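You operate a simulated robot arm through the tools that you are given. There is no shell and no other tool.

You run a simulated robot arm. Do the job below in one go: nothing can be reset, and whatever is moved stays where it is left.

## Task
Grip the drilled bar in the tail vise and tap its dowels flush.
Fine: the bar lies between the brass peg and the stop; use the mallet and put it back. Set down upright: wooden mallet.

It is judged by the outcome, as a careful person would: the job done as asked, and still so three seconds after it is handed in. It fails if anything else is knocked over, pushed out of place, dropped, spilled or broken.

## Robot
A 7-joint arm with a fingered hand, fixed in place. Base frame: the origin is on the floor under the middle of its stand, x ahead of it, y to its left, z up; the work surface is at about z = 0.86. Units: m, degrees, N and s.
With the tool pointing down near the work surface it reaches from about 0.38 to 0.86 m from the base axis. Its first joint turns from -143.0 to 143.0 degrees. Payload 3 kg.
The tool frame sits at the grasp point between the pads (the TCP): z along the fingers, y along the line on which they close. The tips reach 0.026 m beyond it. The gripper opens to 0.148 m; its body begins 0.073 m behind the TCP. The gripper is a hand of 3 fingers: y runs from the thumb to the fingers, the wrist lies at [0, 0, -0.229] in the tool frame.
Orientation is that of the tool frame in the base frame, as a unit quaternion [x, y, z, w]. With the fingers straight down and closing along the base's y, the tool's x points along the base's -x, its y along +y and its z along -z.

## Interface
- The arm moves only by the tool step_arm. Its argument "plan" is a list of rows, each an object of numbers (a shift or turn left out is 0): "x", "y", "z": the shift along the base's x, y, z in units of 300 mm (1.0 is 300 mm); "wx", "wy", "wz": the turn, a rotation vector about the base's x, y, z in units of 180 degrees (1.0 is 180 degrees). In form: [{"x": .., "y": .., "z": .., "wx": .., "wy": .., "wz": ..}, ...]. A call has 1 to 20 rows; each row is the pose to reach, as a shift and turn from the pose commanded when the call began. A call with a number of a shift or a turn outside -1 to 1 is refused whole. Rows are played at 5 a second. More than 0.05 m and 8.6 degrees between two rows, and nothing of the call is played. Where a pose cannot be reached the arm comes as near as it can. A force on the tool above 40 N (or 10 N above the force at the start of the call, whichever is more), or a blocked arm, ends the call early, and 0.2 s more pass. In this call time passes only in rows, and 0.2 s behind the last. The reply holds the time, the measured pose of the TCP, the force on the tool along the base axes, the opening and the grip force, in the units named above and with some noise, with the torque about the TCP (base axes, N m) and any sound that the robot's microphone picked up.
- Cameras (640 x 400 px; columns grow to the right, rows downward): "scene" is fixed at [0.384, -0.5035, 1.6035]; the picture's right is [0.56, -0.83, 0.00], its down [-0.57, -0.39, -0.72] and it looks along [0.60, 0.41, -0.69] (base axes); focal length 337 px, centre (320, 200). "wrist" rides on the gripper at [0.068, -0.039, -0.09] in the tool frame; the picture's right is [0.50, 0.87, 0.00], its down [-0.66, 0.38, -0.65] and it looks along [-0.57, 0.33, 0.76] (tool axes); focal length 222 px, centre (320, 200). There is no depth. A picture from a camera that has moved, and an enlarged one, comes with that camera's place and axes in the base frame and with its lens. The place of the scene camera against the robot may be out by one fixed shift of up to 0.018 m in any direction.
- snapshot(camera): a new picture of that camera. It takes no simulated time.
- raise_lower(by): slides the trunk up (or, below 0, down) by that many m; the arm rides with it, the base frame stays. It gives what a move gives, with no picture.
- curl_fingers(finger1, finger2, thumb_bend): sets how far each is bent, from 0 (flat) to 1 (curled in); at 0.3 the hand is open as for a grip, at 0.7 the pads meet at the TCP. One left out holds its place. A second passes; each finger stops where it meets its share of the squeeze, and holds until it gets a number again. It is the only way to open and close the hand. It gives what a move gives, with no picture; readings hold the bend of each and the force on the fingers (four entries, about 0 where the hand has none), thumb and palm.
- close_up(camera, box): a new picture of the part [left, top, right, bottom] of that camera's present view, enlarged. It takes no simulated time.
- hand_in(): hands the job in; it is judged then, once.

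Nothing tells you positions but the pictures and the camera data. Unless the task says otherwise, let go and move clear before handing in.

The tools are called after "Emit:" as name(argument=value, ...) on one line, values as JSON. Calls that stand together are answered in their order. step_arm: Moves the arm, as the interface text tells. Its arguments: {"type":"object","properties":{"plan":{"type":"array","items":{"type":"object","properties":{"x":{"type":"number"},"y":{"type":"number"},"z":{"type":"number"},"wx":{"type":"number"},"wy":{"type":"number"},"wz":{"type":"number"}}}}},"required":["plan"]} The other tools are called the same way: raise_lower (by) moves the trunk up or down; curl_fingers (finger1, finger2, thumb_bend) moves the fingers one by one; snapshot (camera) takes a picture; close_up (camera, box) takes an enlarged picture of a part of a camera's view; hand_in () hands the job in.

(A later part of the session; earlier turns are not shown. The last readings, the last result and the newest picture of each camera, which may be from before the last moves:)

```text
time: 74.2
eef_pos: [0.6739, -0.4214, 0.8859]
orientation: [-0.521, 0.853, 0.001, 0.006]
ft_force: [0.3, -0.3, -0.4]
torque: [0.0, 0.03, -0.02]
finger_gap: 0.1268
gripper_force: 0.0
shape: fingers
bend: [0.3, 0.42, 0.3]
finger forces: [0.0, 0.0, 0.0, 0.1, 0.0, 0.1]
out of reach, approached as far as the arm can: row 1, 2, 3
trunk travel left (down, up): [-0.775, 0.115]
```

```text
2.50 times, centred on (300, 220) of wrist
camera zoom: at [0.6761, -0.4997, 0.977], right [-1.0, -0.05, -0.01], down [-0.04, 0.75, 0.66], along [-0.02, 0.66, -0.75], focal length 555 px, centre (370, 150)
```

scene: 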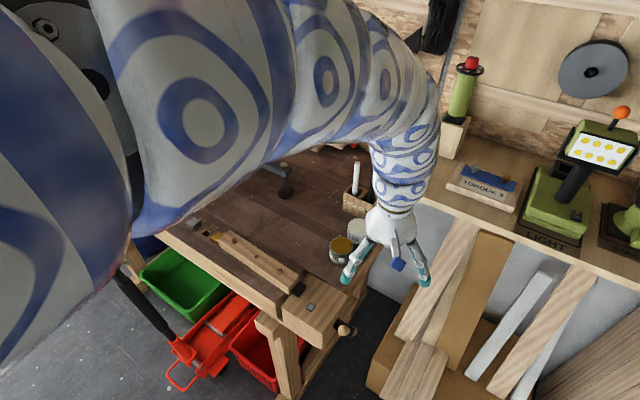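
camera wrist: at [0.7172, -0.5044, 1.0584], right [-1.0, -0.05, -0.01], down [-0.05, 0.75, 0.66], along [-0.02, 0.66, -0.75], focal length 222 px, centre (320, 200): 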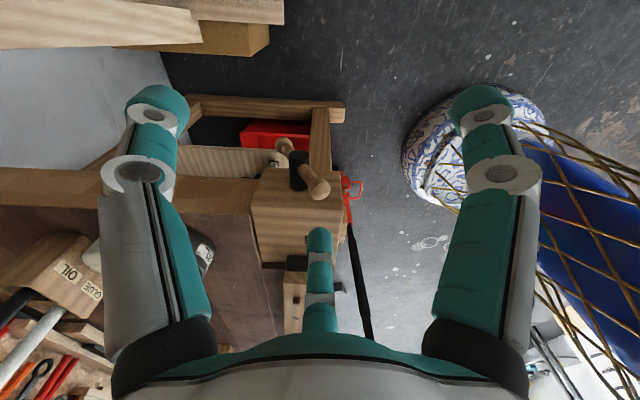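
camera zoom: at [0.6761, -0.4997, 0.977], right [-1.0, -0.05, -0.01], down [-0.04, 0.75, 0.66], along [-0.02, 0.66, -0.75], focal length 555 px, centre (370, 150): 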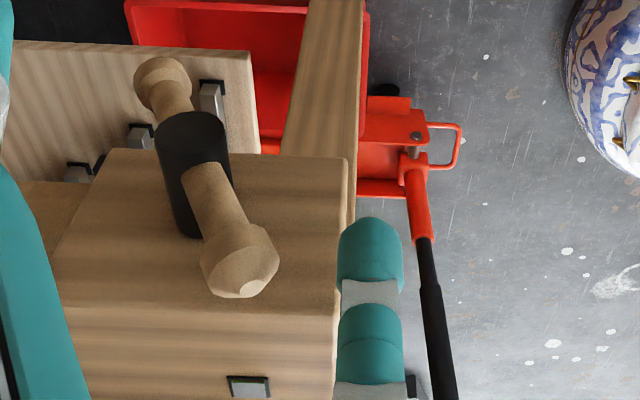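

The finger is beside the knob. I will push it to the right.

Emit:
step_arm(plan=[{"x": 0.035}, {"x": 0.07, "z": -0.005}, {"x": 0.105, "z": -0.01}, {"x": 0.14, "z": -0.005}, {"x": 0.175, "z": 0.0}, {"x": 0.21, "z": 0.003}])

Emit:
snapshot(camera="wrist")

```text
time: 75.6
eef_pos: [0.7077, -0.4122, 0.8945]
orientation: [-0.52, 0.854, 0.0, 0.008]
ft_force: [0.1, -0.4, 0.7]
torque: [0.02, -0.02, 0.0]
finger_gap: 0.1268
gripper_force: 0.0
shape: fingers
bend: [0.3, 0.42, 0.3]
finger forces: [0.1, 0.0, 0.0, 0.0, 0.0, 0.0]
out of reach, approached as far as the arm can: row 3, 4, 5, 6
trunk travel left (down, up): [-0.775, 0.115]
```

```text
taken
camera wrist: at [0.7102, -0.4908, 0.9853], right [-1.0, -0.05, -0.01], down [-0.04, 0.75, 0.66], along [-0.02, 0.66, -0.75], focal length 222 px, centre (320, 200)
```

wrist: 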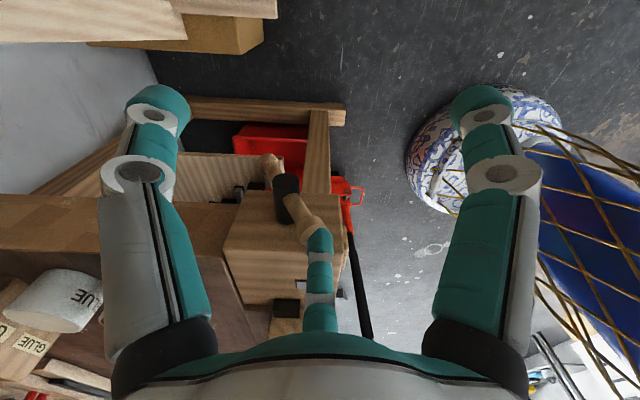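

The push reached the outer limit for this trunk height. I will shift the working range outward by lifting the hand 5 cm and lowering the trunk 5 cm.

Emit:
step_arm(plan=[{"z": 0.06}, {"z": 0.12}, {"z": 0.18}])

Emit:
raise_lower(by=-0.06)

Emit:
step_arm(plan=[{"x": 0.03, "y": -0.01}, {"x": 0.06, "y": -0.02}, {"x": 0.09, "y": -0.02}, {"x": 0.12, "y": -0.02}])

Emit:
snapshot(camera="wrist")

```text
time: 76.4
eef_pos: [0.7092, -0.4109, 0.949]
orientation: [-0.521, 0.854, 0.0, 0.006]
ft_force: [0.1, 0.0, -1.1]
torque: [0.03, -0.02, -0.03]
finger_gap: 0.1268
gripper_force: 0.1
shape: fingers
bend: [0.3, 0.42, 0.3]
finger forces: [0.0, 0.1, 0.0, 0.1, 0.0, 0.0]
trunk travel left (down, up): [-0.775, 0.115]
```

```text
time: 77.4
eef_pos: [0.7087, -0.4125, 0.8886]
orientation: [-0.522, 0.853, 0.001, 0.006]
ft_force: [-3.8, -1.6, 3.1]
torque: [0.18, 0.17, 0.27]
finger_gap: 0.1267
gripper_force: 2.6
shape: fingers
bend: [0.3, 0.42, 0.3]
finger forces: [0.0, 5.1, 0.0, 0.0, 0.0, 0.0]
trunk travel left (down, up): [-0.715, 0.175]
```

```text
time: 78.6
eef_pos: [0.7413, -0.4198, 0.8923]
orientation: [-0.522, 0.853, -0.001, 0.006]
ft_force: [-18.1, -6.3, 35.5]
torque: [2.43, 1.38, 1.47]
finger_gap: 0.127
gripper_force: 20.3
shape: fingers
bend: [0.3, 0.37, 0.3]
finger forces: [0.1, 40.2, 0.1, 0.1, 0.1, 0.0]
trunk travel left (down, up): [-0.715, 0.175]
stopped in row 4: the force on the tool passed its limit at 44 N (the readings are from after the stop); the commanded pose is now the measured one
```

```text
taken
camera wrist: at [0.7436, -0.4979, 0.983], right [-1.0, -0.05, -0.01], down [-0.05, 0.75, 0.66], along [-0.03, 0.66, -0.75], focal length 222 px, centre (320, 200)
```

wrist: 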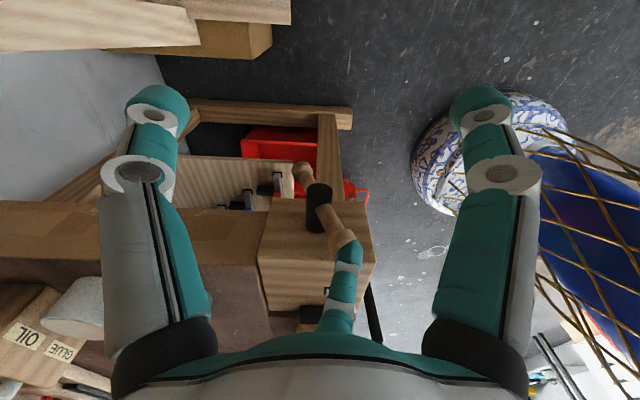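

The fingertip landed on top of the knob and jammed against it, and the call stopped at the force limit. I will back straight off upward and look again.

Emit:
step_arm(plan=[{"x": -0.01, "z": 0.02}, {"x": -0.02, "z": 0.05}, {"x": -0.03, "z": 0.09}, {"x": -0.03, "z": 0.14}])

Emit:
snapshot(camera="wrist")

Emit:
close_up(camera="wrist", box=[220, 140, 420, 300])

Emit:
snapshot(camera="scene")

```text
time: 79.6
eef_pos: [0.738, -0.4185, 0.9288]
orientation: [-0.521, 0.853, 0.0, 0.005]
ft_force: [0.2, -0.6, -1.2]
torque: [-0.01, 0.0, -0.01]
finger_gap: 0.127
gripper_force: 0.1
shape: fingers
bend: [0.3, 0.42, 0.3]
finger forces: [0.0, 0.0, 0.0, 0.0, 0.0, 0.0]
trunk travel left (down, up): [-0.715, 0.175]
```

```text
taken
camera wrist: at [0.7391, -0.4979, 1.0204], right [-1.0, -0.05, -0.01], down [-0.04, 0.75, 0.66], along [-0.03, 0.66, -0.75], focal length 222 px, centre (320, 200)
```

wrist: 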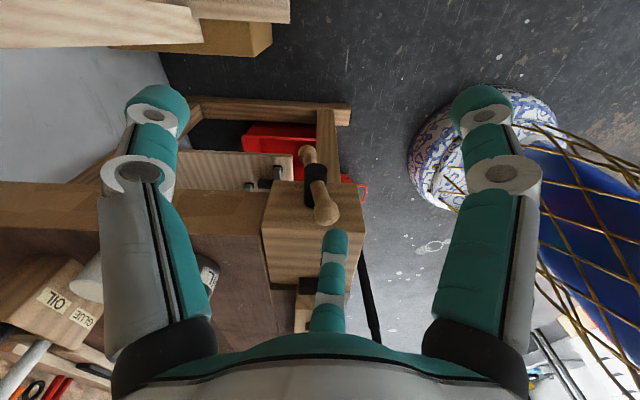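

```text
2.50 times, centred on (320, 220) of wrist
camera zoom: at [0.7391, -0.4979, 1.0204], right [-1.0, -0.05, -0.01], down [-0.04, 0.75, 0.66], along [-0.03, 0.66, -0.75], focal length 555 px, centre (320, 150)
```

zoom: 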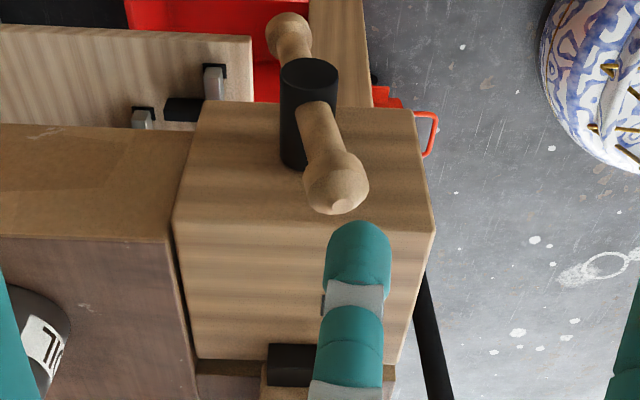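

```text
taken
```

scene: 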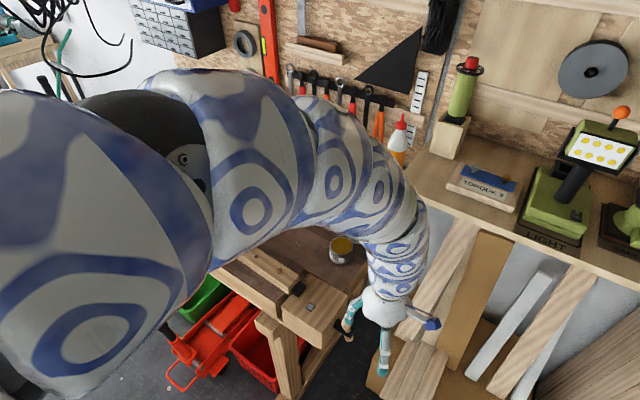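

The handle is now about 104° short of the far side, with the upper knob at (0.726, z 0.876). I will lift clear, go to the knob's left side again and come down there at a lower trunk height.

Emit:
raise_lower(by=0.06)

Emit:
step_arm(plan=[{"x": -0.05, "z": -0.03}, {"x": -0.1, "z": -0.07}, {"x": -0.15, "z": -0.11}, {"x": -0.17, "z": -0.15}])

Emit:
snapshot(camera="wrist")

```text
time: 80.6
eef_pos: [0.7367, -0.4185, 0.9889]
orientation: [-0.521, 0.854, 0.0, 0.006]
ft_force: [-0.1, 0.4, -0.6]
torque: [0.02, 0.0, -0.02]
finger_gap: 0.1266
gripper_force: 0.1
shape: fingers
bend: [0.3, 0.42, 0.3]
finger forces: [0.0, 0.0, 0.1, 0.0, 0.0, 0.0]
trunk travel left (down, up): [-0.775, 0.115]
```

```text
time: 81.6
eef_pos: [0.6933, -0.4217, 0.9506]
orientation: [-0.52, 0.854, 0.002, 0.004]
ft_force: [0.1, 0.2, 0.0]
torque: [-0.01, -0.01, -0.03]
finger_gap: 0.127
gripper_force: 0.2
shape: fingers
bend: [0.3, 0.42, 0.3]
finger forces: [0.0, 0.0, 0.1, 0.1, 0.0, 0.1]
out of reach, approached as far as the arm can: row 3, 4
trunk travel left (down, up): [-0.775, 0.115]
```

```text
taken
camera wrist: at [0.6953, -0.4996, 1.0425], right [-1.0, -0.05, -0.01], down [-0.04, 0.75, 0.66], along [-0.03, 0.66, -0.75], focal length 222 px, centre (320, 200)
```

wrist: 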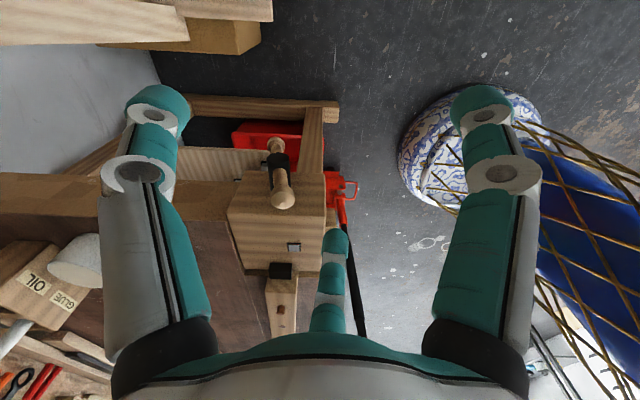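

Finger 2 looks shifted slightly sideways after that jam. I will re-command it and check that it straightens.

Emit:
curl_fingers(finger2=0.45)

Emit:
close_up(camera="wrist", box=[220, 120, 420, 350])

```text
time: 82.6
eef_pos: [0.6935, -0.4209, 0.9519]
orientation: [-0.522, 0.853, 0.002, 0.005]
ft_force: [-0.1, -0.2, 0.2]
torque: [-0.03, 0.0, -0.01]
finger_gap: 0.1268
gripper_force: 0.1
shape: fingers
bend: [0.3, 0.45, 0.3]
finger forces: [0.1, 0.1, 0.1, 0.0, 0.0, 0.0]
trunk travel left (down, up): [-0.775, 0.115]
```

```text
1.74 times, centred on (320, 235) of wrist
camera zoom: at [0.6956, -0.4998, 1.0427], right [-1.0, -0.05, -0.01], down [-0.04, 0.75, 0.66], along [-0.03, 0.66, -0.75], focal length 386 px, centre (320, 139)
```

zoom: 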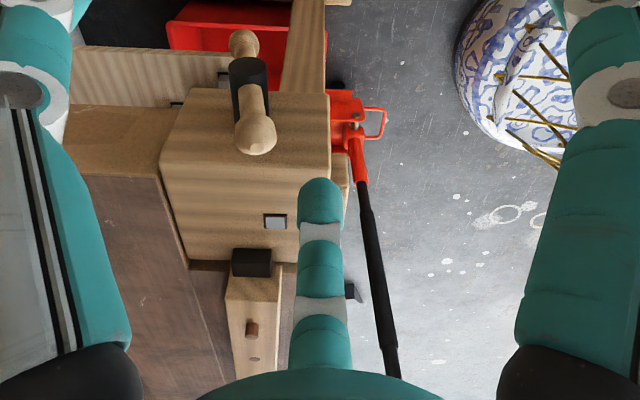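

The finger is straight again. I will lower beside the knob's left side and push right, watching the force.

Emit:
raise_lower(by=-0.064)

Emit:
step_arm(plan=[{"x": 0.03, "y": 0.018}, {"x": 0.06, "y": 0.018}, {"x": 0.09, "y": 0.018}, {"x": 0.12, "y": 0.018}, {"x": 0.15, "y": 0.018}])

Emit:
close_up(camera="wrist", box=[220, 120, 420, 350])

```text
time: 83.6
eef_pos: [0.6941, -0.4209, 0.8881]
orientation: [-0.521, 0.853, 0.001, 0.003]
ft_force: [1.0, 0.0, 0.5]
torque: [0.03, 0.04, 0.01]
finger_gap: 0.127
gripper_force: 0.1
shape: fingers
bend: [0.3, 0.45, 0.3]
finger forces: [0.0, 0.0, 0.1, 0.0, 0.0, 0.0]
trunk travel left (down, up): [-0.711, 0.179]
```

```text
time: 84.8
eef_pos: [0.737, -0.4166, 0.8868]
orientation: [-0.522, 0.853, 0.002, 0.004]
ft_force: [-0.7, -1.1, 0.2]
torque: [0.0, 0.01, 0.09]
finger_gap: 0.1269
gripper_force: 0.8
shape: fingers
bend: [0.3, 0.46, 0.3]
finger forces: [0.1, 1.1, 0.0, 0.0, 0.0, 0.0]
trunk travel left (down, up): [-0.711, 0.179]
```

```text
1.74 times, centred on (320, 235) of wrist
camera zoom: at [0.7401, -0.4951, 0.9782], right [-1.0, -0.05, -0.01], down [-0.04, 0.75, 0.66], along [-0.03, 0.66, -0.75], focal length 386 px, centre (320, 139)
```

zoom: 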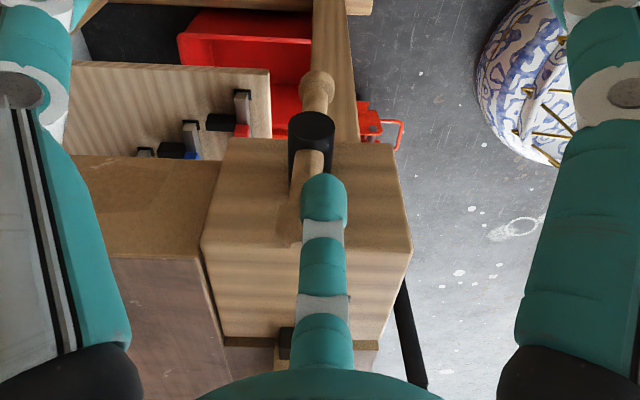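

I suspect the finger is riding on the near side of the handle bar rather than behind it. I will check how far the jaw has moved in the same scene enlargement as at the start.

Emit:
close_up(camera="scene", box=[260, 260, 400, 360])

Emit:
snapshot(camera="wrist")

```text
4.00 times, centred on (330, 310) of scene
camera zoom: at [0.384, -0.5035, 1.6035], right [0.56, -0.83, 0.0], down [-0.57, -0.39, -0.72], along [0.6, 0.41, -0.69], focal length 1349 px, centre (280, -240)
```

zoom: 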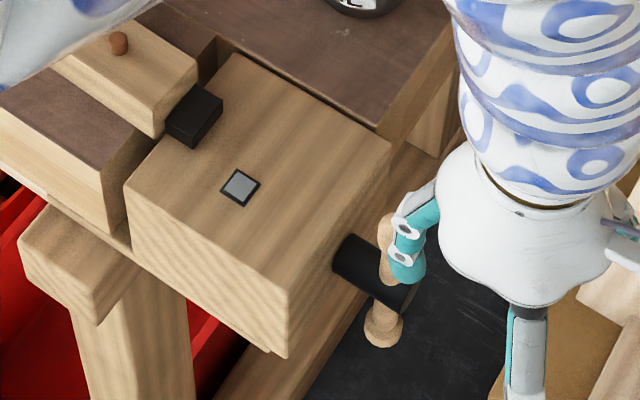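

```text
taken
camera wrist: at [0.7401, -0.4951, 0.9782], right [-1.0, -0.05, -0.01], down [-0.04, 0.75, 0.66], along [-0.03, 0.66, -0.75], focal length 222 px, centre (320, 200)
```

wrist: 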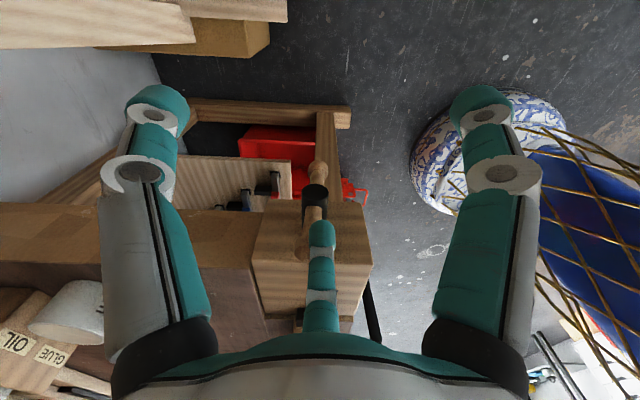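

The finger has slid to the near side of the bar, while the jaw has already advanced about 5 mm in about 95° of turn. I will back off left, shift 8 mm toward the vise, and push again.

Emit:
step_arm(plan=[{"x": -0.04, "y": -0.005}, {"x": -0.08, "y": -0.005}, {"x": -0.12, "y": -0.005}, {"x": -0.125, "y": 0.02}, {"x": -0.125, "y": 0.03}])

Emit:
close_up(camera="scene", box=[300, 260, 400, 360])

Emit:
close_up(camera="wrist", box=[220, 120, 420, 350])

```text
time: 86.0
eef_pos: [0.7005, -0.4065, 0.8879]
orientation: [-0.52, 0.854, 0.002, 0.004]
ft_force: [-0.8, -0.7, 0.0]
torque: [0.0, 0.0, 0.0]
finger_gap: 0.1267
gripper_force: 0.1
shape: fingers
bend: [0.3, 0.45, 0.3]
finger forces: [0.0, 0.1, 0.1, 0.1, 0.0, 0.1]
trunk travel left (down, up): [-0.711, 0.179]
```

```text
4.00 times, centred on (350, 310) of scene
camera zoom: at [0.384, -0.5035, 1.6035], right [0.56, -0.83, 0.0], down [-0.57, -0.39, -0.72], along [0.6, 0.41, -0.69], focal length 1349 px, centre (200, -240)
```

zoom: 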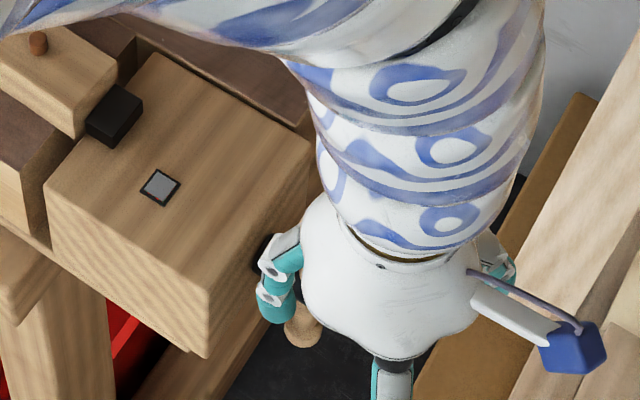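

```text
1.74 times, centred on (320, 235) of wrist
camera zoom: at [0.7031, -0.485, 0.9787], right [-1.0, -0.05, -0.01], down [-0.04, 0.75, 0.66], along [-0.03, 0.66, -0.75], focal length 386 px, centre (320, 139)
```

zoom: 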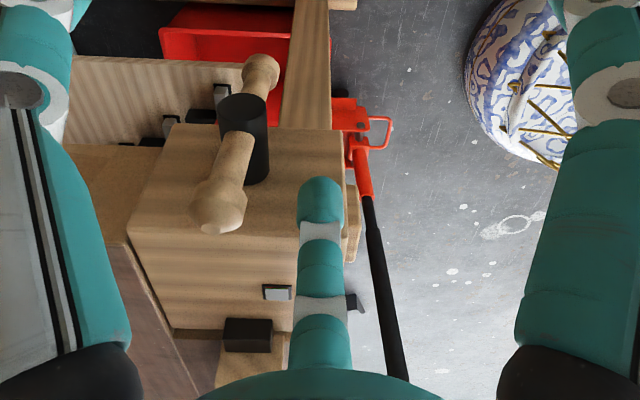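

The handle is nearly vertical with the upper knob at (0.741, z 0.874), and the finger is squarely on its left now. I will push right again.

Emit:
step_arm(plan=[{"x": 0.035}, {"x": 0.065}, {"x": 0.095, "y": 0.002}, {"x": 0.125, "y": 0.003}, {"x": 0.155, "y": 0.004}, {"x": 0.185, "y": 0.005}])

Emit:
close_up(camera="scene", box=[300, 260, 400, 360])

Emit:
close_up(camera="wrist", box=[220, 120, 420, 350])

```text
time: 87.4
eef_pos: [0.7547, -0.4045, 0.8868]
orientation: [-0.521, 0.854, 0.001, 0.004]
ft_force: [-1.9, 0.6, 0.1]
torque: [-0.03, 0.08, 0.05]
finger_gap: 0.1267
gripper_force: 0.8
shape: fingers
bend: [0.3, 0.45, 0.3]
finger forces: [0.1, 1.2, 0.0, 0.1, 0.0, 0.0]
trunk travel left (down, up): [-0.711, 0.179]
```

```text
4.00 times, centred on (350, 310) of scene
camera zoom: at [0.384, -0.5035, 1.6035], right [0.56, -0.83, 0.0], down [-0.57, -0.39, -0.72], along [0.6, 0.41, -0.69], focal length 1349 px, centre (200, -240)
```

zoom: 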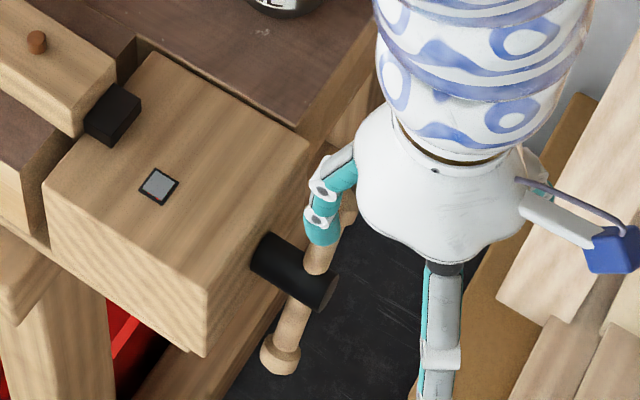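

```text
1.74 times, centred on (320, 235) of wrist
camera zoom: at [0.7581, -0.4837, 0.9783], right [-1.0, -0.05, -0.01], down [-0.04, 0.75, 0.66], along [-0.03, 0.66, -0.75], focal length 386 px, centre (320, 139)
```

zoom: 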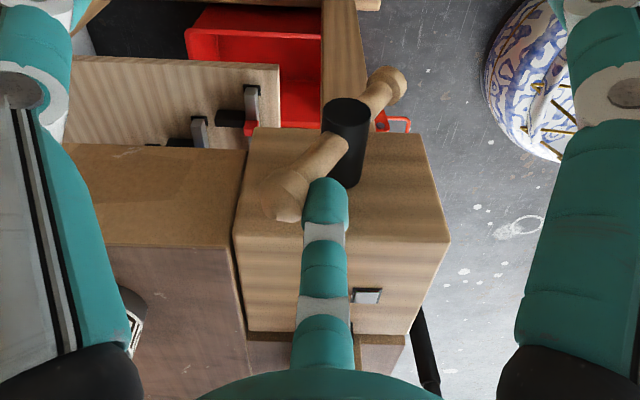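

The handle turned past vertical to about 45° with only 2 N. I will shift the reach outward again (hand up 6 cm, trunk down 6 cm) and continue over to the right.

Emit:
step_arm(plan=[{"x": -0.012, "z": 0.07}, {"x": -0.012, "z": 0.14}, {"x": -0.012, "z": 0.21}])

Emit:
raise_lower(by=-0.061)

Emit:
step_arm(plan=[{"x": 0.025, "z": -0.005}, {"x": 0.05, "z": -0.013}, {"x": 0.075, "z": -0.035}, {"x": 0.09, "z": -0.065}])

Emit:
close_up(camera="wrist", box=[220, 120, 420, 350])

```text
time: 88.2
eef_pos: [0.753, -0.4017, 0.9524]
orientation: [-0.522, 0.853, 0.001, 0.005]
ft_force: [-0.2, -0.1, 0.0]
torque: [0.0, -0.05, -0.01]
finger_gap: 0.127
gripper_force: 0.0
shape: fingers
bend: [0.3, 0.45, 0.3]
finger forces: [0.0, 0.0, 0.0, 0.0, 0.0, 0.1]
trunk travel left (down, up): [-0.711, 0.179]
```

```text
time: 89.2
eef_pos: [0.7521, -0.4041, 0.8899]
orientation: [-0.521, 0.854, 0.001, 0.004]
ft_force: [0.6, -0.8, 0.5]
torque: [-0.05, -0.02, 0.01]
finger_gap: 0.1269
gripper_force: 0.1
shape: fingers
bend: [0.3, 0.45, 0.3]
finger forces: [0.0, 0.1, 0.0, 0.0, 0.0, 0.0]
trunk travel left (down, up): [-0.65, 0.24]
```

```text
time: 90.2
eef_pos: [0.7789, -0.4065, 0.871]
orientation: [-0.521, 0.853, 0.002, 0.005]
ft_force: [0.2, 0.4, 0.7]
torque: [0.09, 0.0, 0.06]
finger_gap: 0.1269
gripper_force: 0.2
shape: fingers
bend: [0.3, 0.44, 0.3]
finger forces: [0.0, 1.0, 0.1, 0.1, 0.0, 0.1]
trunk travel left (down, up): [-0.65, 0.24]
```

```text
1.74 times, centred on (320, 235) of wrist
camera zoom: at [0.7812, -0.4849, 0.9617], right [-1.0, -0.05, -0.01], down [-0.04, 0.75, 0.66], along [-0.03, 0.66, -0.75], focal length 386 px, centre (320, 139)
```

zoom: 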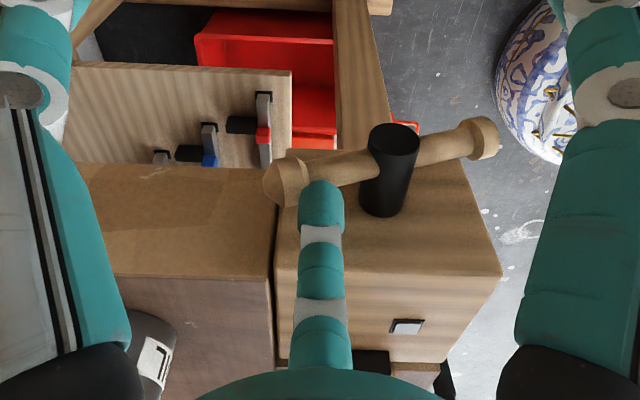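

The handle is almost horizontal again after nearly half a turn. I will shift the trunk once more and press the far side down.

Emit:
step_arm(plan=[{"z": 0.07}, {"z": 0.14}, {"z": 0.2}])

Emit:
raise_lower(by=-0.06)

Emit:
step_arm(plan=[{"x": 0.006, "y": 0.01, "z": -0.018}, {"x": 0.014, "y": 0.012, "z": -0.053}, {"x": 0.018, "y": 0.014, "z": -0.09}, {"x": 0.014, "y": 0.016, "z": -0.127}, {"x": 0.0, "y": 0.018, "z": -0.16}, {"x": -0.014, "y": 0.018, "z": -0.178}])

Emit:
close_up(camera="wrist", box=[220, 120, 420, 350])

Emit:
close_up(camera="scene", box=[260, 260, 400, 360])

```text
time: 91.0
eef_pos: [0.778, -0.4041, 0.9316]
orientation: [-0.522, 0.853, 0.001, 0.005]
ft_force: [-0.4, 0.3, -0.1]
torque: [-0.01, 0.0, 0.04]
finger_gap: 0.1269
gripper_force: 0.0
shape: fingers
bend: [0.3, 0.45, 0.3]
finger forces: [0.0, 0.1, 0.1, 0.1, 0.0, 0.0]
trunk travel left (down, up): [-0.65, 0.24]
```

```text
time: 92.0
eef_pos: [0.7796, -0.4046, 0.8701]
orientation: [-0.521, 0.854, 0.002, 0.004]
ft_force: [0.3, -0.2, -0.1]
torque: [0.04, 0.02, 0.01]
finger_gap: 0.1269
gripper_force: 0.1
shape: fingers
bend: [0.3, 0.45, 0.3]
finger forces: [0.0, 0.1, 0.0, 0.1, 0.0, 0.1]
trunk travel left (down, up): [-0.59, 0.3]
```

```text
time: 93.4
eef_pos: [0.7751, -0.3996, 0.8177]
orientation: [-0.521, 0.853, 0.002, 0.004]
ft_force: [0.8, 1.0, 3.5]
torque: [0.17, -0.03, -0.08]
finger_gap: 0.1269
gripper_force: 1.9
shape: fingers
bend: [0.3, 0.43, 0.3]
finger forces: [0.0, 3.1, 0.0, 0.0, 0.0, 0.1]
trunk travel left (down, up): [-0.59, 0.3]
```

```text
1.74 times, centred on (320, 235) of wrist
camera zoom: at [0.7775, -0.4792, 0.9084], right [-1.0, -0.05, -0.01], down [-0.04, 0.75, 0.66], along [-0.03, 0.66, -0.75], focal length 386 px, centre (320, 139)
```

zoom: 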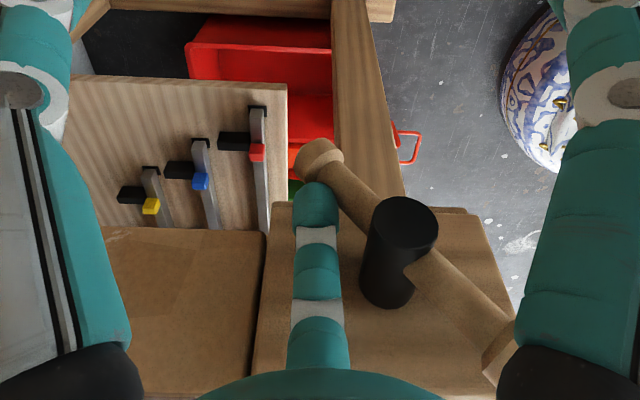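

```text
4.00 times, centred on (330, 310) of scene
camera zoom: at [0.384, -0.5035, 1.6035], right [0.56, -0.83, 0.0], down [-0.57, -0.39, -0.72], along [0.6, 0.41, -0.69], focal length 1349 px, centre (280, -240)
```

zoom: 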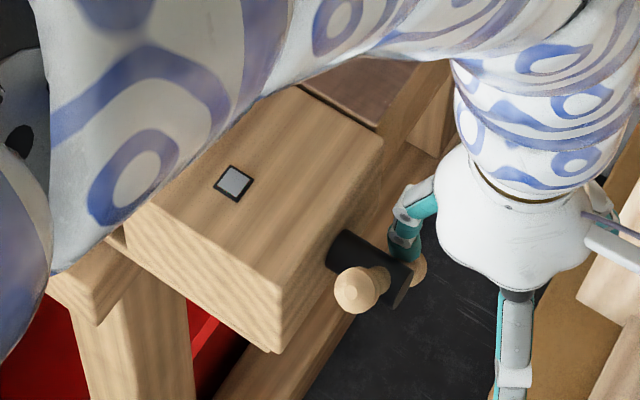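

The jaw has advanced about 10 mm over roughly 230° of turning. I will finish this stroke a bit further.

Emit:
step_arm(plan=[{"x": -0.01, "z": -0.008}, {"x": -0.02, "z": -0.016}, {"x": -0.03, "z": -0.022}, {"x": -0.04, "z": -0.026}])

Emit:
close_up(camera="wrist", box=[220, 120, 420, 350])

```text
time: 94.4
eef_pos: [0.7631, -0.3999, 0.8102]
orientation: [-0.521, 0.853, 0.002, 0.004]
ft_force: [3.7, 1.4, 2.3]
torque: [0.15, -0.11, -0.26]
finger_gap: 0.1269
gripper_force: 2.8
shape: fingers
bend: [0.3, 0.44, 0.3]
finger forces: [0.1, 4.5, 0.1, 0.1, 0.0, 0.1]
trunk travel left (down, up): [-0.59, 0.3]
```

```text
1.74 times, centred on (320, 235) of wrist
camera zoom: at [0.7653, -0.4788, 0.9009], right [-1.0, -0.05, -0.01], down [-0.04, 0.75, 0.66], along [-0.03, 0.66, -0.75], focal length 386 px, centre (320, 139)
```

zoom: 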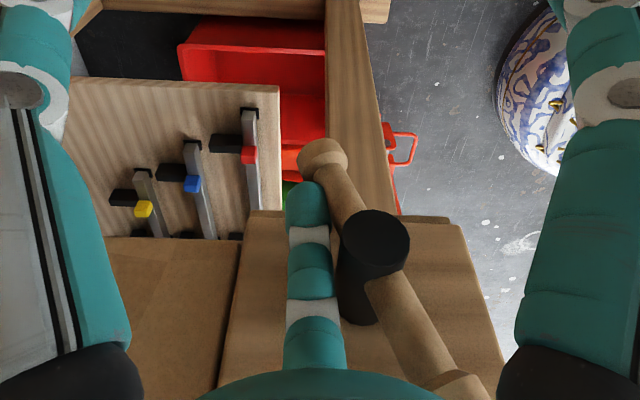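

The stroke ended at about 72°. I will lift off with the trunk, return to the left side and set up for the next push.

Emit:
step_arm(plan=[{"x": 0.022}])

Emit:
raise_lower(by=0.185)

Emit:
step_arm(plan=[{"x": -0.06, "y": -0.015, "z": -0.03}, {"x": -0.12, "y": -0.03, "z": -0.07}, {"x": -0.18, "y": -0.045, "z": -0.11}, {"x": -0.24, "y": -0.06, "z": -0.15}, {"x": -0.26, "y": -0.06, "z": -0.16}])

Emit:
close_up(camera="wrist", box=[220, 120, 420, 350])

Emit:
close_up(camera="scene", box=[260, 260, 400, 360])

```text
time: 94.8
eef_pos: [0.768, -0.4008, 0.8095]
orientation: [-0.521, 0.854, 0.002, 0.004]
ft_force: [-0.3, -0.3, 0.6]
torque: [0.01, 0.0, -0.02]
finger_gap: 0.1268
gripper_force: 0.4
shape: fingers
bend: [0.3, 0.44, 0.3]
finger forces: [0.0, 0.6, 0.1, 0.0, 0.0, 0.0]
trunk travel left (down, up): [-0.59, 0.3]
```

```text
time: 96.8
eef_pos: [0.7692, -0.4, 0.9939]
orientation: [-0.521, 0.854, 0.002, 0.004]
ft_force: [-0.5, -0.4, 0.1]
torque: [-0.02, 0.02, -0.04]
finger_gap: 0.1271
gripper_force: 0.1
shape: fingers
bend: [0.3, 0.45, 0.3]
finger forces: [0.0, 0.0, 0.1, 0.0, 0.1, 0.0]
trunk travel left (down, up): [-0.775, 0.115]
```

```text
time: 98.0
eef_pos: [0.6925, -0.4174, 0.9458]
orientation: [-0.521, 0.854, 0.001, 0.004]
ft_force: [-0.1, 0.2, 0.4]
torque: [0.01, 0.0, 0.01]
finger_gap: 0.1268
gripper_force: 0.0
shape: fingers
bend: [0.3, 0.45, 0.3]
finger forces: [0.1, 0.0, 0.1, 0.0, 0.0, 0.0]
trunk travel left (down, up): [-0.775, 0.115]
```

```text
1.74 times, centred on (320, 235) of wrist
camera zoom: at [0.694, -0.4964, 1.0376], right [-1.0, -0.05, -0.01], down [-0.04, 0.75, 0.66], along [-0.03, 0.66, -0.75], focal length 386 px, centre (320, 139)
```

zoom: 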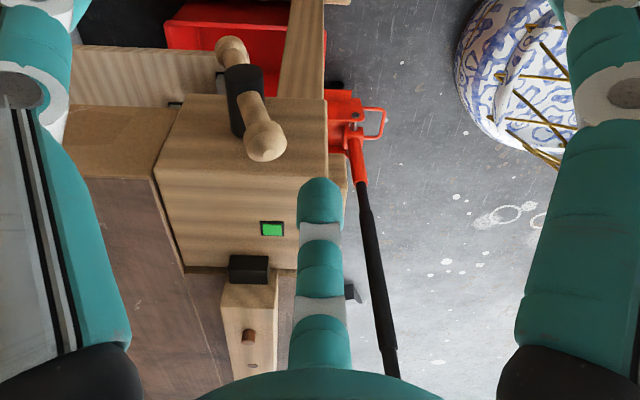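

```text
4.00 times, centred on (330, 310) of scene
camera zoom: at [0.384, -0.5035, 1.6035], right [0.56, -0.83, 0.0], down [-0.57, -0.39, -0.72], along [0.6, 0.41, -0.69], focal length 1349 px, centre (280, -240)
```

zoom: 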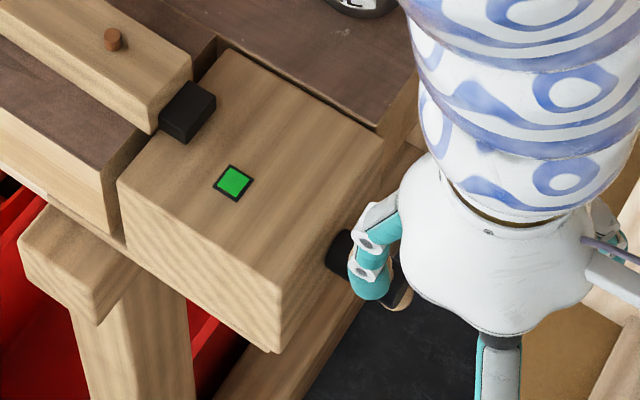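

The indicator on the vise has turned green, so the bar looks gripped. I will check both ends of the bar from the scene camera before moving on.

Emit:
close_up(camera="scene", box=[170, 200, 330, 320])

Emit:
snapshot(camera="scene")

```text
3.33 times, centred on (250, 260) of scene
camera zoom: at [0.384, -0.5035, 1.6035], right [0.56, -0.83, 0.0], down [-0.57, -0.39, -0.72], along [0.6, 0.41, -0.69], focal length 1124 px, centre (553, 0)
```

zoom: 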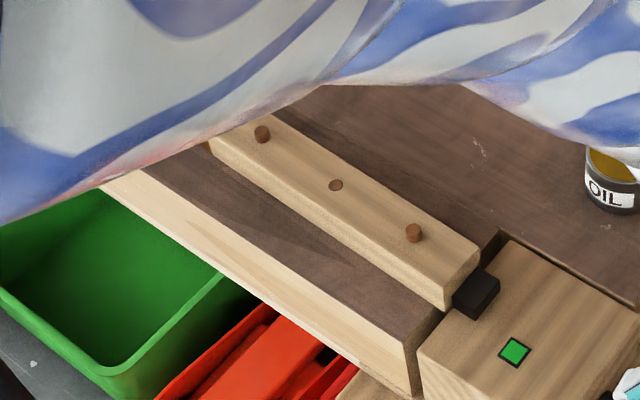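

```text
taken
```

scene: 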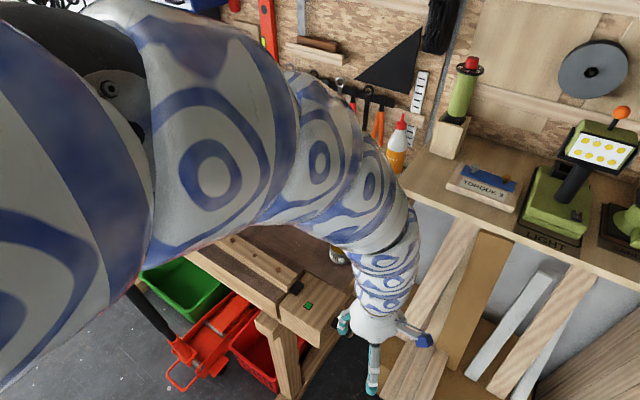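

The bar is gripped, with the stop against one end and the brass peg at the other. Now for the mallet: I will raise the trunk and move back over the bench.

Emit:
raise_lower(by=0.114)

Emit:
step_arm(plan=[{"x": 0.02, "y": 0.1, "z": -0.03}, {"x": 0.04, "y": 0.22, "z": -0.06}, {"x": 0.07, "y": 0.35, "z": -0.09}, {"x": 0.1, "y": 0.48, "z": -0.12}, {"x": 0.13, "y": 0.6, "z": -0.15}, {"x": 0.15, "y": 0.73, "z": -0.17}, {"x": 0.16, "y": 0.86, "z": -0.17}, {"x": 0.16, "y": 0.98, "z": -0.17}])

```text
time: 99.5
eef_pos: [0.691, -0.4173, 1.06]
orientation: [-0.522, 0.853, 0.001, 0.004]
ft_force: [0.0, -0.5, -0.5]
torque: [0.02, 0.0, -0.01]
finger_gap: 0.1269
gripper_force: 0.1
shape: fingers
bend: [0.3, 0.45, 0.3]
finger forces: [0.0, 0.1, 0.1, 0.0, 0.0, 0.1]
trunk travel left (down, up): [-0.889, 0.001]
```

```text
time: 101.3
eef_pos: [0.7404, -0.1233, 1.0097]
orientation: [-0.521, 0.854, 0.002, 0.005]
ft_force: [0.1, -0.6, 0.6]
torque: [-0.01, 0.04, -0.02]
finger_gap: 0.127
gripper_force: 0.1
shape: fingers
bend: [0.3, 0.45, 0.3]
finger forces: [0.0, 0.1, 0.0, 0.0, 0.0, 0.0]
trunk travel left (down, up): [-0.889, 0.001]
```

That went cleanly. I will continue toward the mallet, turning the hand to close across its handle, and open finger 2.

Emit:
curl_fingers(finger1=0.3, finger2=0.3, thumb_bend=0.3)

Emit:
step_arm(plan=[{"x": -0.015, "y": 0.1, "wz": -0.04}, {"x": -0.03, "y": 0.2, "wz": -0.08}, {"x": -0.045, "y": 0.3, "wz": -0.12}, {"x": -0.06, "y": 0.4, "wz": -0.16}, {"x": -0.075, "y": 0.5, "wz": -0.2}, {"x": -0.09, "y": 0.6, "wz": -0.24}, {"x": -0.105, "y": 0.7, "wz": -0.28}, {"x": -0.12, "y": 0.8, "wz": -0.32}, {"x": -0.13, "y": 0.9, "wz": -0.349}])

Emit:
snapshot(camera="wrist")

Emit:
snapshot(camera="scene")

```text
time: 102.3
eef_pos: [0.7407, -0.1248, 1.01]
orientation: [-0.521, 0.854, 0.001, 0.005]
ft_force: [0.3, -0.2, -0.3]
torque: [0.01, 0.03, 0.02]
finger_gap: 0.1269
gripper_force: 0.1
shape: fingers
bend: [0.3, 0.3, 0.3]
finger forces: [0.0, 0.1, 0.1, 0.0, 0.0, 0.0]
trunk travel left (down, up): [-0.889, 0.001]
```

```text
time: 104.3
eef_pos: [0.6607, 0.123, 1.0125]
orientation: [-0.008, 1.0, 0.001, 0.005]
ft_force: [0.1, 0.2, 0.4]
torque: [-0.02, 0.04, -0.01]
finger_gap: 0.1267
gripper_force: 0.0
shape: fingers
bend: [0.3, 0.3, 0.3]
finger forces: [0.1, 0.1, 0.0, 0.0, 0.0, 0.0]
out of reach, approached as far as the arm can: row 3, 4, 5, 6, 7, 8, 9
trunk travel left (down, up): [-0.889, 0.001]
```

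```text
taken
camera wrist: at [0.5922, 0.0824, 1.1045], right [-0.51, 0.86, 0.0], down [0.64, 0.39, 0.66], along [0.57, 0.34, -0.75], focal length 222 px, centre (320, 200)
```

wrist: 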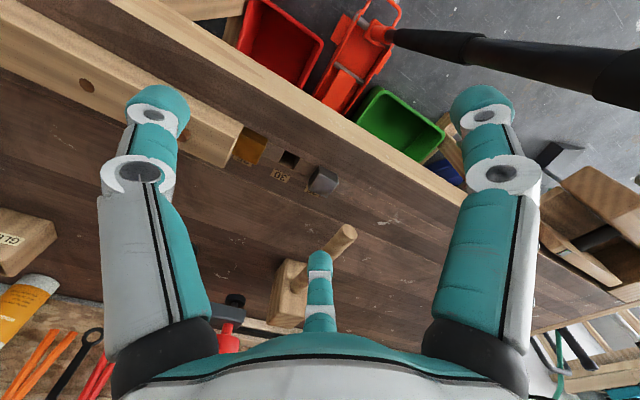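

```text
taken
```

scene: 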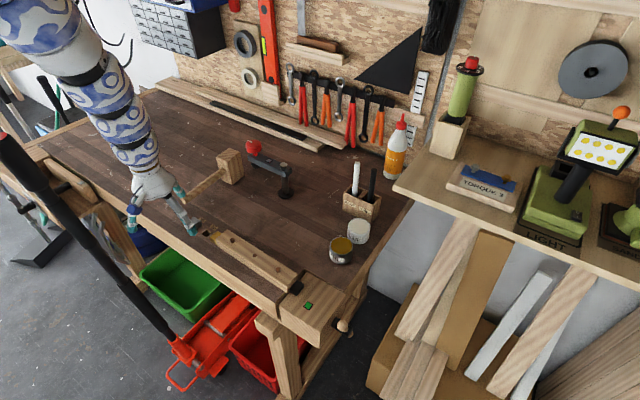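

The bench is unobstructed in the scene view now, and the vise indicator is still green. I will enlarge the mallet and the gripped bar.

Emit:
close_up(camera="scene", box=[170, 130, 310, 230])

Emit:
close_up(camera="scene", box=[190, 210, 350, 330])

Emit:
close_up(camera="wrist", box=[220, 120, 460, 340])

```text
4.00 times, centred on (240, 180) of scene
camera zoom: at [0.384, -0.5035, 1.6035], right [0.56, -0.83, 0.0], down [-0.57, -0.39, -0.72], along [0.6, 0.41, -0.69], focal length 1349 px, centre (640, 280)
```

zoom: 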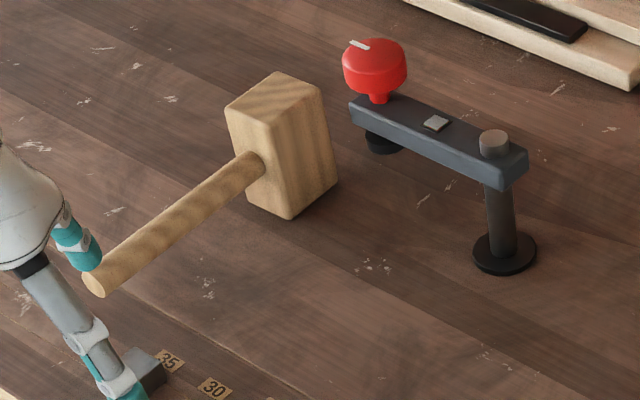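

```text
3.33 times, centred on (270, 270) of scene
camera zoom: at [0.384, -0.5035, 1.6035], right [0.56, -0.83, 0.0], down [-0.57, -0.39, -0.72], along [0.6, 0.41, -0.69], focal length 1124 px, centre (487, -33)
```

zoom: 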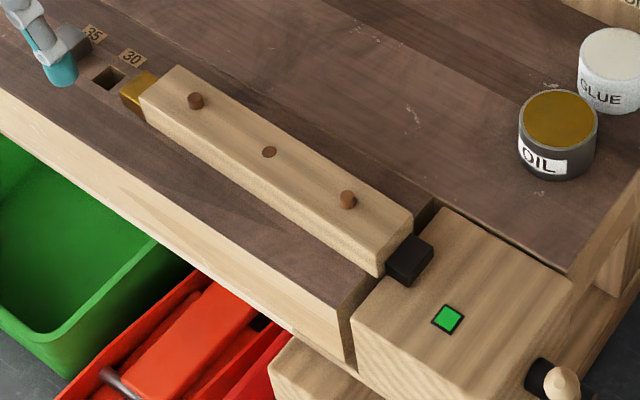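

```text
1.82 times, centred on (340, 230) of wrist
camera zoom: at [0.5922, 0.0824, 1.1045], right [-0.51, 0.86, 0.0], down [0.64, 0.39, 0.66], along [0.57, 0.34, -0.75], focal length 404 px, centre (284, 146)
```

zoom: 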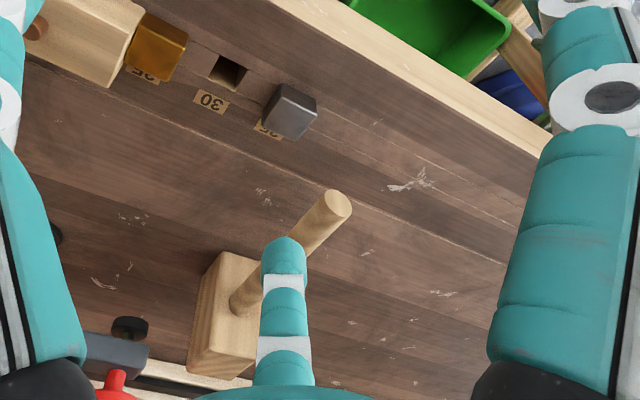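

The mallet stands on its lower face: head about 0.058 × 0.05 × 0.108 m at (0.953, 0.23), with the handle along x at y ≈ 0.23, z ≈ 0.915 and its end at x ≈ 0.76. I will move outward above the handle and check reach.

Emit:
step_arm(plan=[{"x": 0.08, "y": 0.06}, {"x": 0.16, "y": 0.12}, {"x": 0.24, "y": 0.18}, {"x": 0.32, "y": 0.24}, {"x": 0.4, "y": 0.3}])

Emit:
snapshot(camera="scene")

```text
time: 105.5
eef_pos: [0.6645, 0.136, 1.0231]
orientation: [0.0, 1.0, -0.001, 0.004]
ft_force: [0.2, 0.4, -0.1]
torque: [0.0, 0.05, 0.03]
finger_gap: 0.1267
gripper_force: 0.1
shape: fingers
bend: [0.3, 0.3, 0.3]
finger forces: [0.0, 0.1, 0.1, 0.1, 0.1, 0.0]
out of reach, approached as far as the arm can: row 1, 2, 3, 4, 5
trunk travel left (down, up): [-0.889, 0.001]
```

```text
taken
```

scene: 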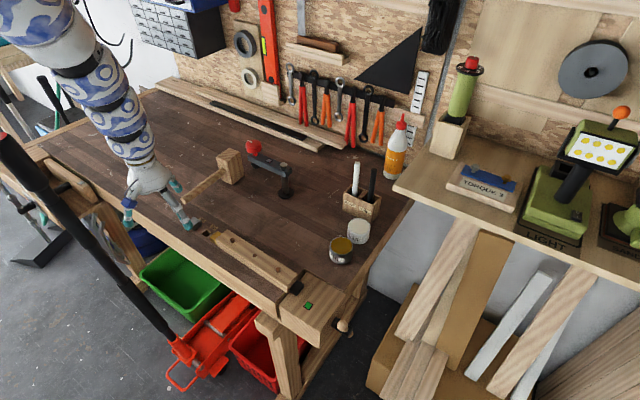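

The arm's posture is cramped again here. The start region restored it before, so I will pass back through it.

Emit:
step_arm(plan=[{"x": 0.03, "y": -0.08, "z": 0.02}, {"x": 0.06, "y": -0.17, "z": 0.05}, {"x": 0.1, "y": -0.26, "z": 0.08}, {"x": 0.14, "y": -0.35, "z": 0.12}, {"x": 0.19, "y": -0.44, "z": 0.17}, {"x": 0.25, "y": -0.53, "z": 0.22}, {"x": 0.31, "y": -0.62, "z": 0.28}, {"x": 0.38, "y": -0.7, "z": 0.34}, {"x": 0.45, "y": -0.78, "z": 0.4}, {"x": 0.52, "y": -0.85, "z": 0.46}, {"x": 0.58, "y": -0.92, "z": 0.52}, {"x": 0.64, "y": -0.98, "z": 0.58}, {"x": 0.68, "y": -0.99, "z": 0.6}])

Emit:
snapshot(camera="scene")

```text
time: 108.3
eef_pos: [0.8666, -0.1567, 1.2046]
orientation: [0.0, 1.0, -0.001, 0.005]
ft_force: [0.6, 0.6, -0.3]
torque: [-0.01, 0.0, 0.03]
finger_gap: 0.127
gripper_force: 0.0
shape: fingers
bend: [0.3, 0.3, 0.3]
finger forces: [0.0, 0.0, 0.1, 0.0, 0.0, 0.0]
trunk travel left (down, up): [-0.889, 0.001]
```

```text
taken
```

scene: 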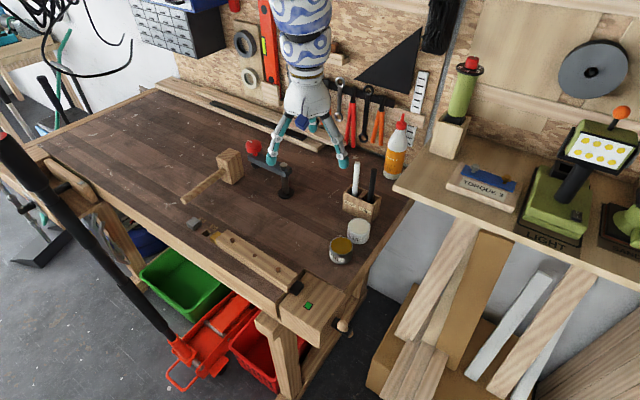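

The arm is free again and the bench is fully visible and undisturbed. I will sweep across at this radius toward the mallet.

Emit:
step_arm(plan=[{"y": 0.12, "z": -0.02}, {"y": 0.24, "z": -0.04}, {"y": 0.36, "z": -0.06}, {"y": 0.48, "z": -0.08}, {"y": 0.6, "z": -0.1}, {"y": 0.72, "z": -0.12}, {"x": -0.01, "y": 0.84, "z": -0.14}, {"x": -0.02, "y": 0.96, "z": -0.16}])

Emit:
snapshot(camera="scene")

```text
time: 110.1
eef_pos: [0.8164, 0.0699, 1.1989]
orientation: [0.0, 1.0, 0.0, 0.004]
ft_force: [-0.9, -0.4, -0.6]
torque: [-0.03, -0.03, 0.01]
finger_gap: 0.127
gripper_force: 0.0
shape: fingers
bend: [0.3, 0.3, 0.3]
finger forces: [0.1, 0.0, 0.0, 0.1, 0.1, 0.1]
out of reach, approached as far as the arm can: row 1, 2, 3, 4, 5, 6, 7, 8
trunk travel left (down, up): [-0.889, 0.001]
```

```text
taken
```

scene: 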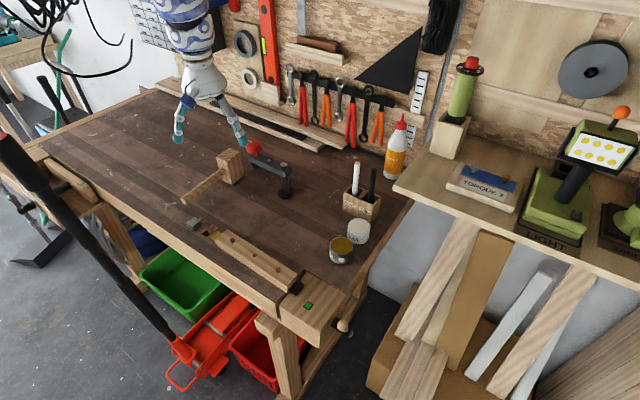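

I think the hand's yaw relative to the arm direction is the problem: about 85–115° is comfortable, and 0° is not. By finger symmetry, yaw 120° also grips a handle lying along x, so I will turn to that.

Emit:
step_arm(plan=[{"wz": 0.042}, {"wz": 0.084}, {"wz": 0.126}, {"wz": 0.168}, {"wz": 0.21}, {"wz": 0.252}, {"wz": 0.294}, {"wz": 0.336}, {"wz": 0.378}, {"wz": 0.42}, {"wz": 0.462}, {"wz": 0.504}, {"wz": 0.546}, {"wz": 0.588}, {"wz": 0.63}, {"wz": 0.667}])

Emit:
snapshot(camera="scene")

```text
time: 113.5
eef_pos: [0.8185, 0.0692, 1.1973]
orientation: [0.867, -0.498, -0.004, -0.003]
ft_force: [0.0, 0.4, 0.3]
torque: [0.0, -0.01, 0.0]
finger_gap: 0.1269
gripper_force: 0.0
shape: fingers
bend: [0.3, 0.3, 0.3]
finger forces: [0.0, 0.1, 0.0, 0.0, 0.0, 0.0]
trunk travel left (down, up): [-0.889, 0.001]
```

```text
taken
```

scene: 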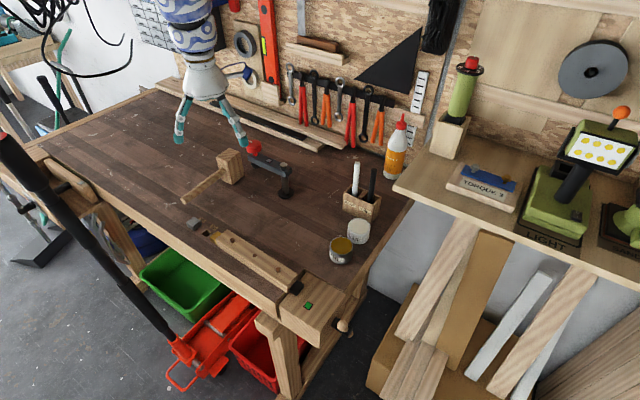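

The turn was easy. I will now move over the mallet handle.

Emit:
step_arm(plan=[{"x": -0.005, "y": 0.09, "z": -0.05}, {"x": -0.01, "y": 0.18, "z": -0.1}, {"x": -0.015, "y": 0.27, "z": -0.16}, {"x": -0.02, "y": 0.36, "z": -0.22}, {"x": -0.025, "y": 0.45, "z": -0.28}, {"x": -0.03, "y": 0.537, "z": -0.33}])

Emit:
snapshot(camera="wrist")

Emit:
snapshot(camera="scene")

```text
time: 114.9
eef_pos: [0.7191, 0.2046, 1.1453]
orientation: [0.866, -0.499, 0.0, -0.001]
ft_force: [-0.2, 1.5, -0.2]
torque: [-0.1, -0.06, -0.02]
finger_gap: 0.127
gripper_force: 0.1
shape: fingers
bend: [0.3, 0.3, 0.3]
finger forces: [0.0, 0.0, 0.0, 0.0, 0.0, 0.1]
out of reach, approached as far as the arm can: row 1, 2, 3, 4, 5, 6
trunk travel left (down, up): [-0.889, 0.001]
```

```text
taken
camera wrist: at [0.7859, 0.1663, 1.2365], right [-0.5, -0.87, 0.0], down [-0.66, 0.38, 0.66], along [-0.57, 0.33, -0.76], focal length 222 px, centre (320, 200)
```

wrist: 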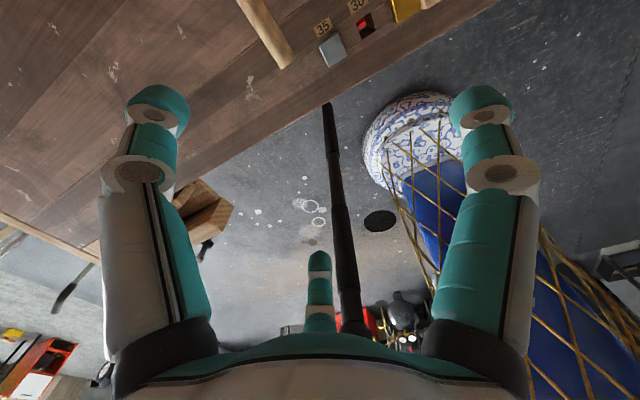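

```text
taken
```

scene: 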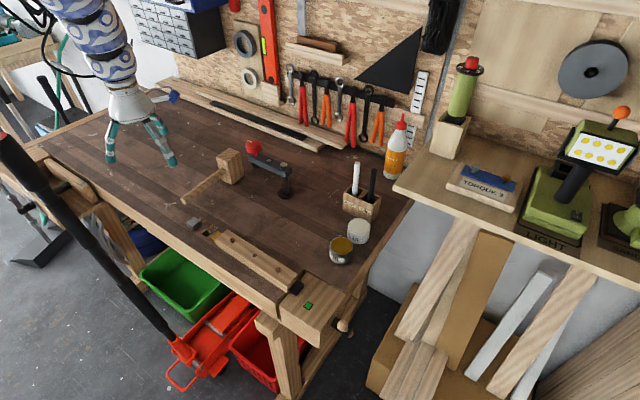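

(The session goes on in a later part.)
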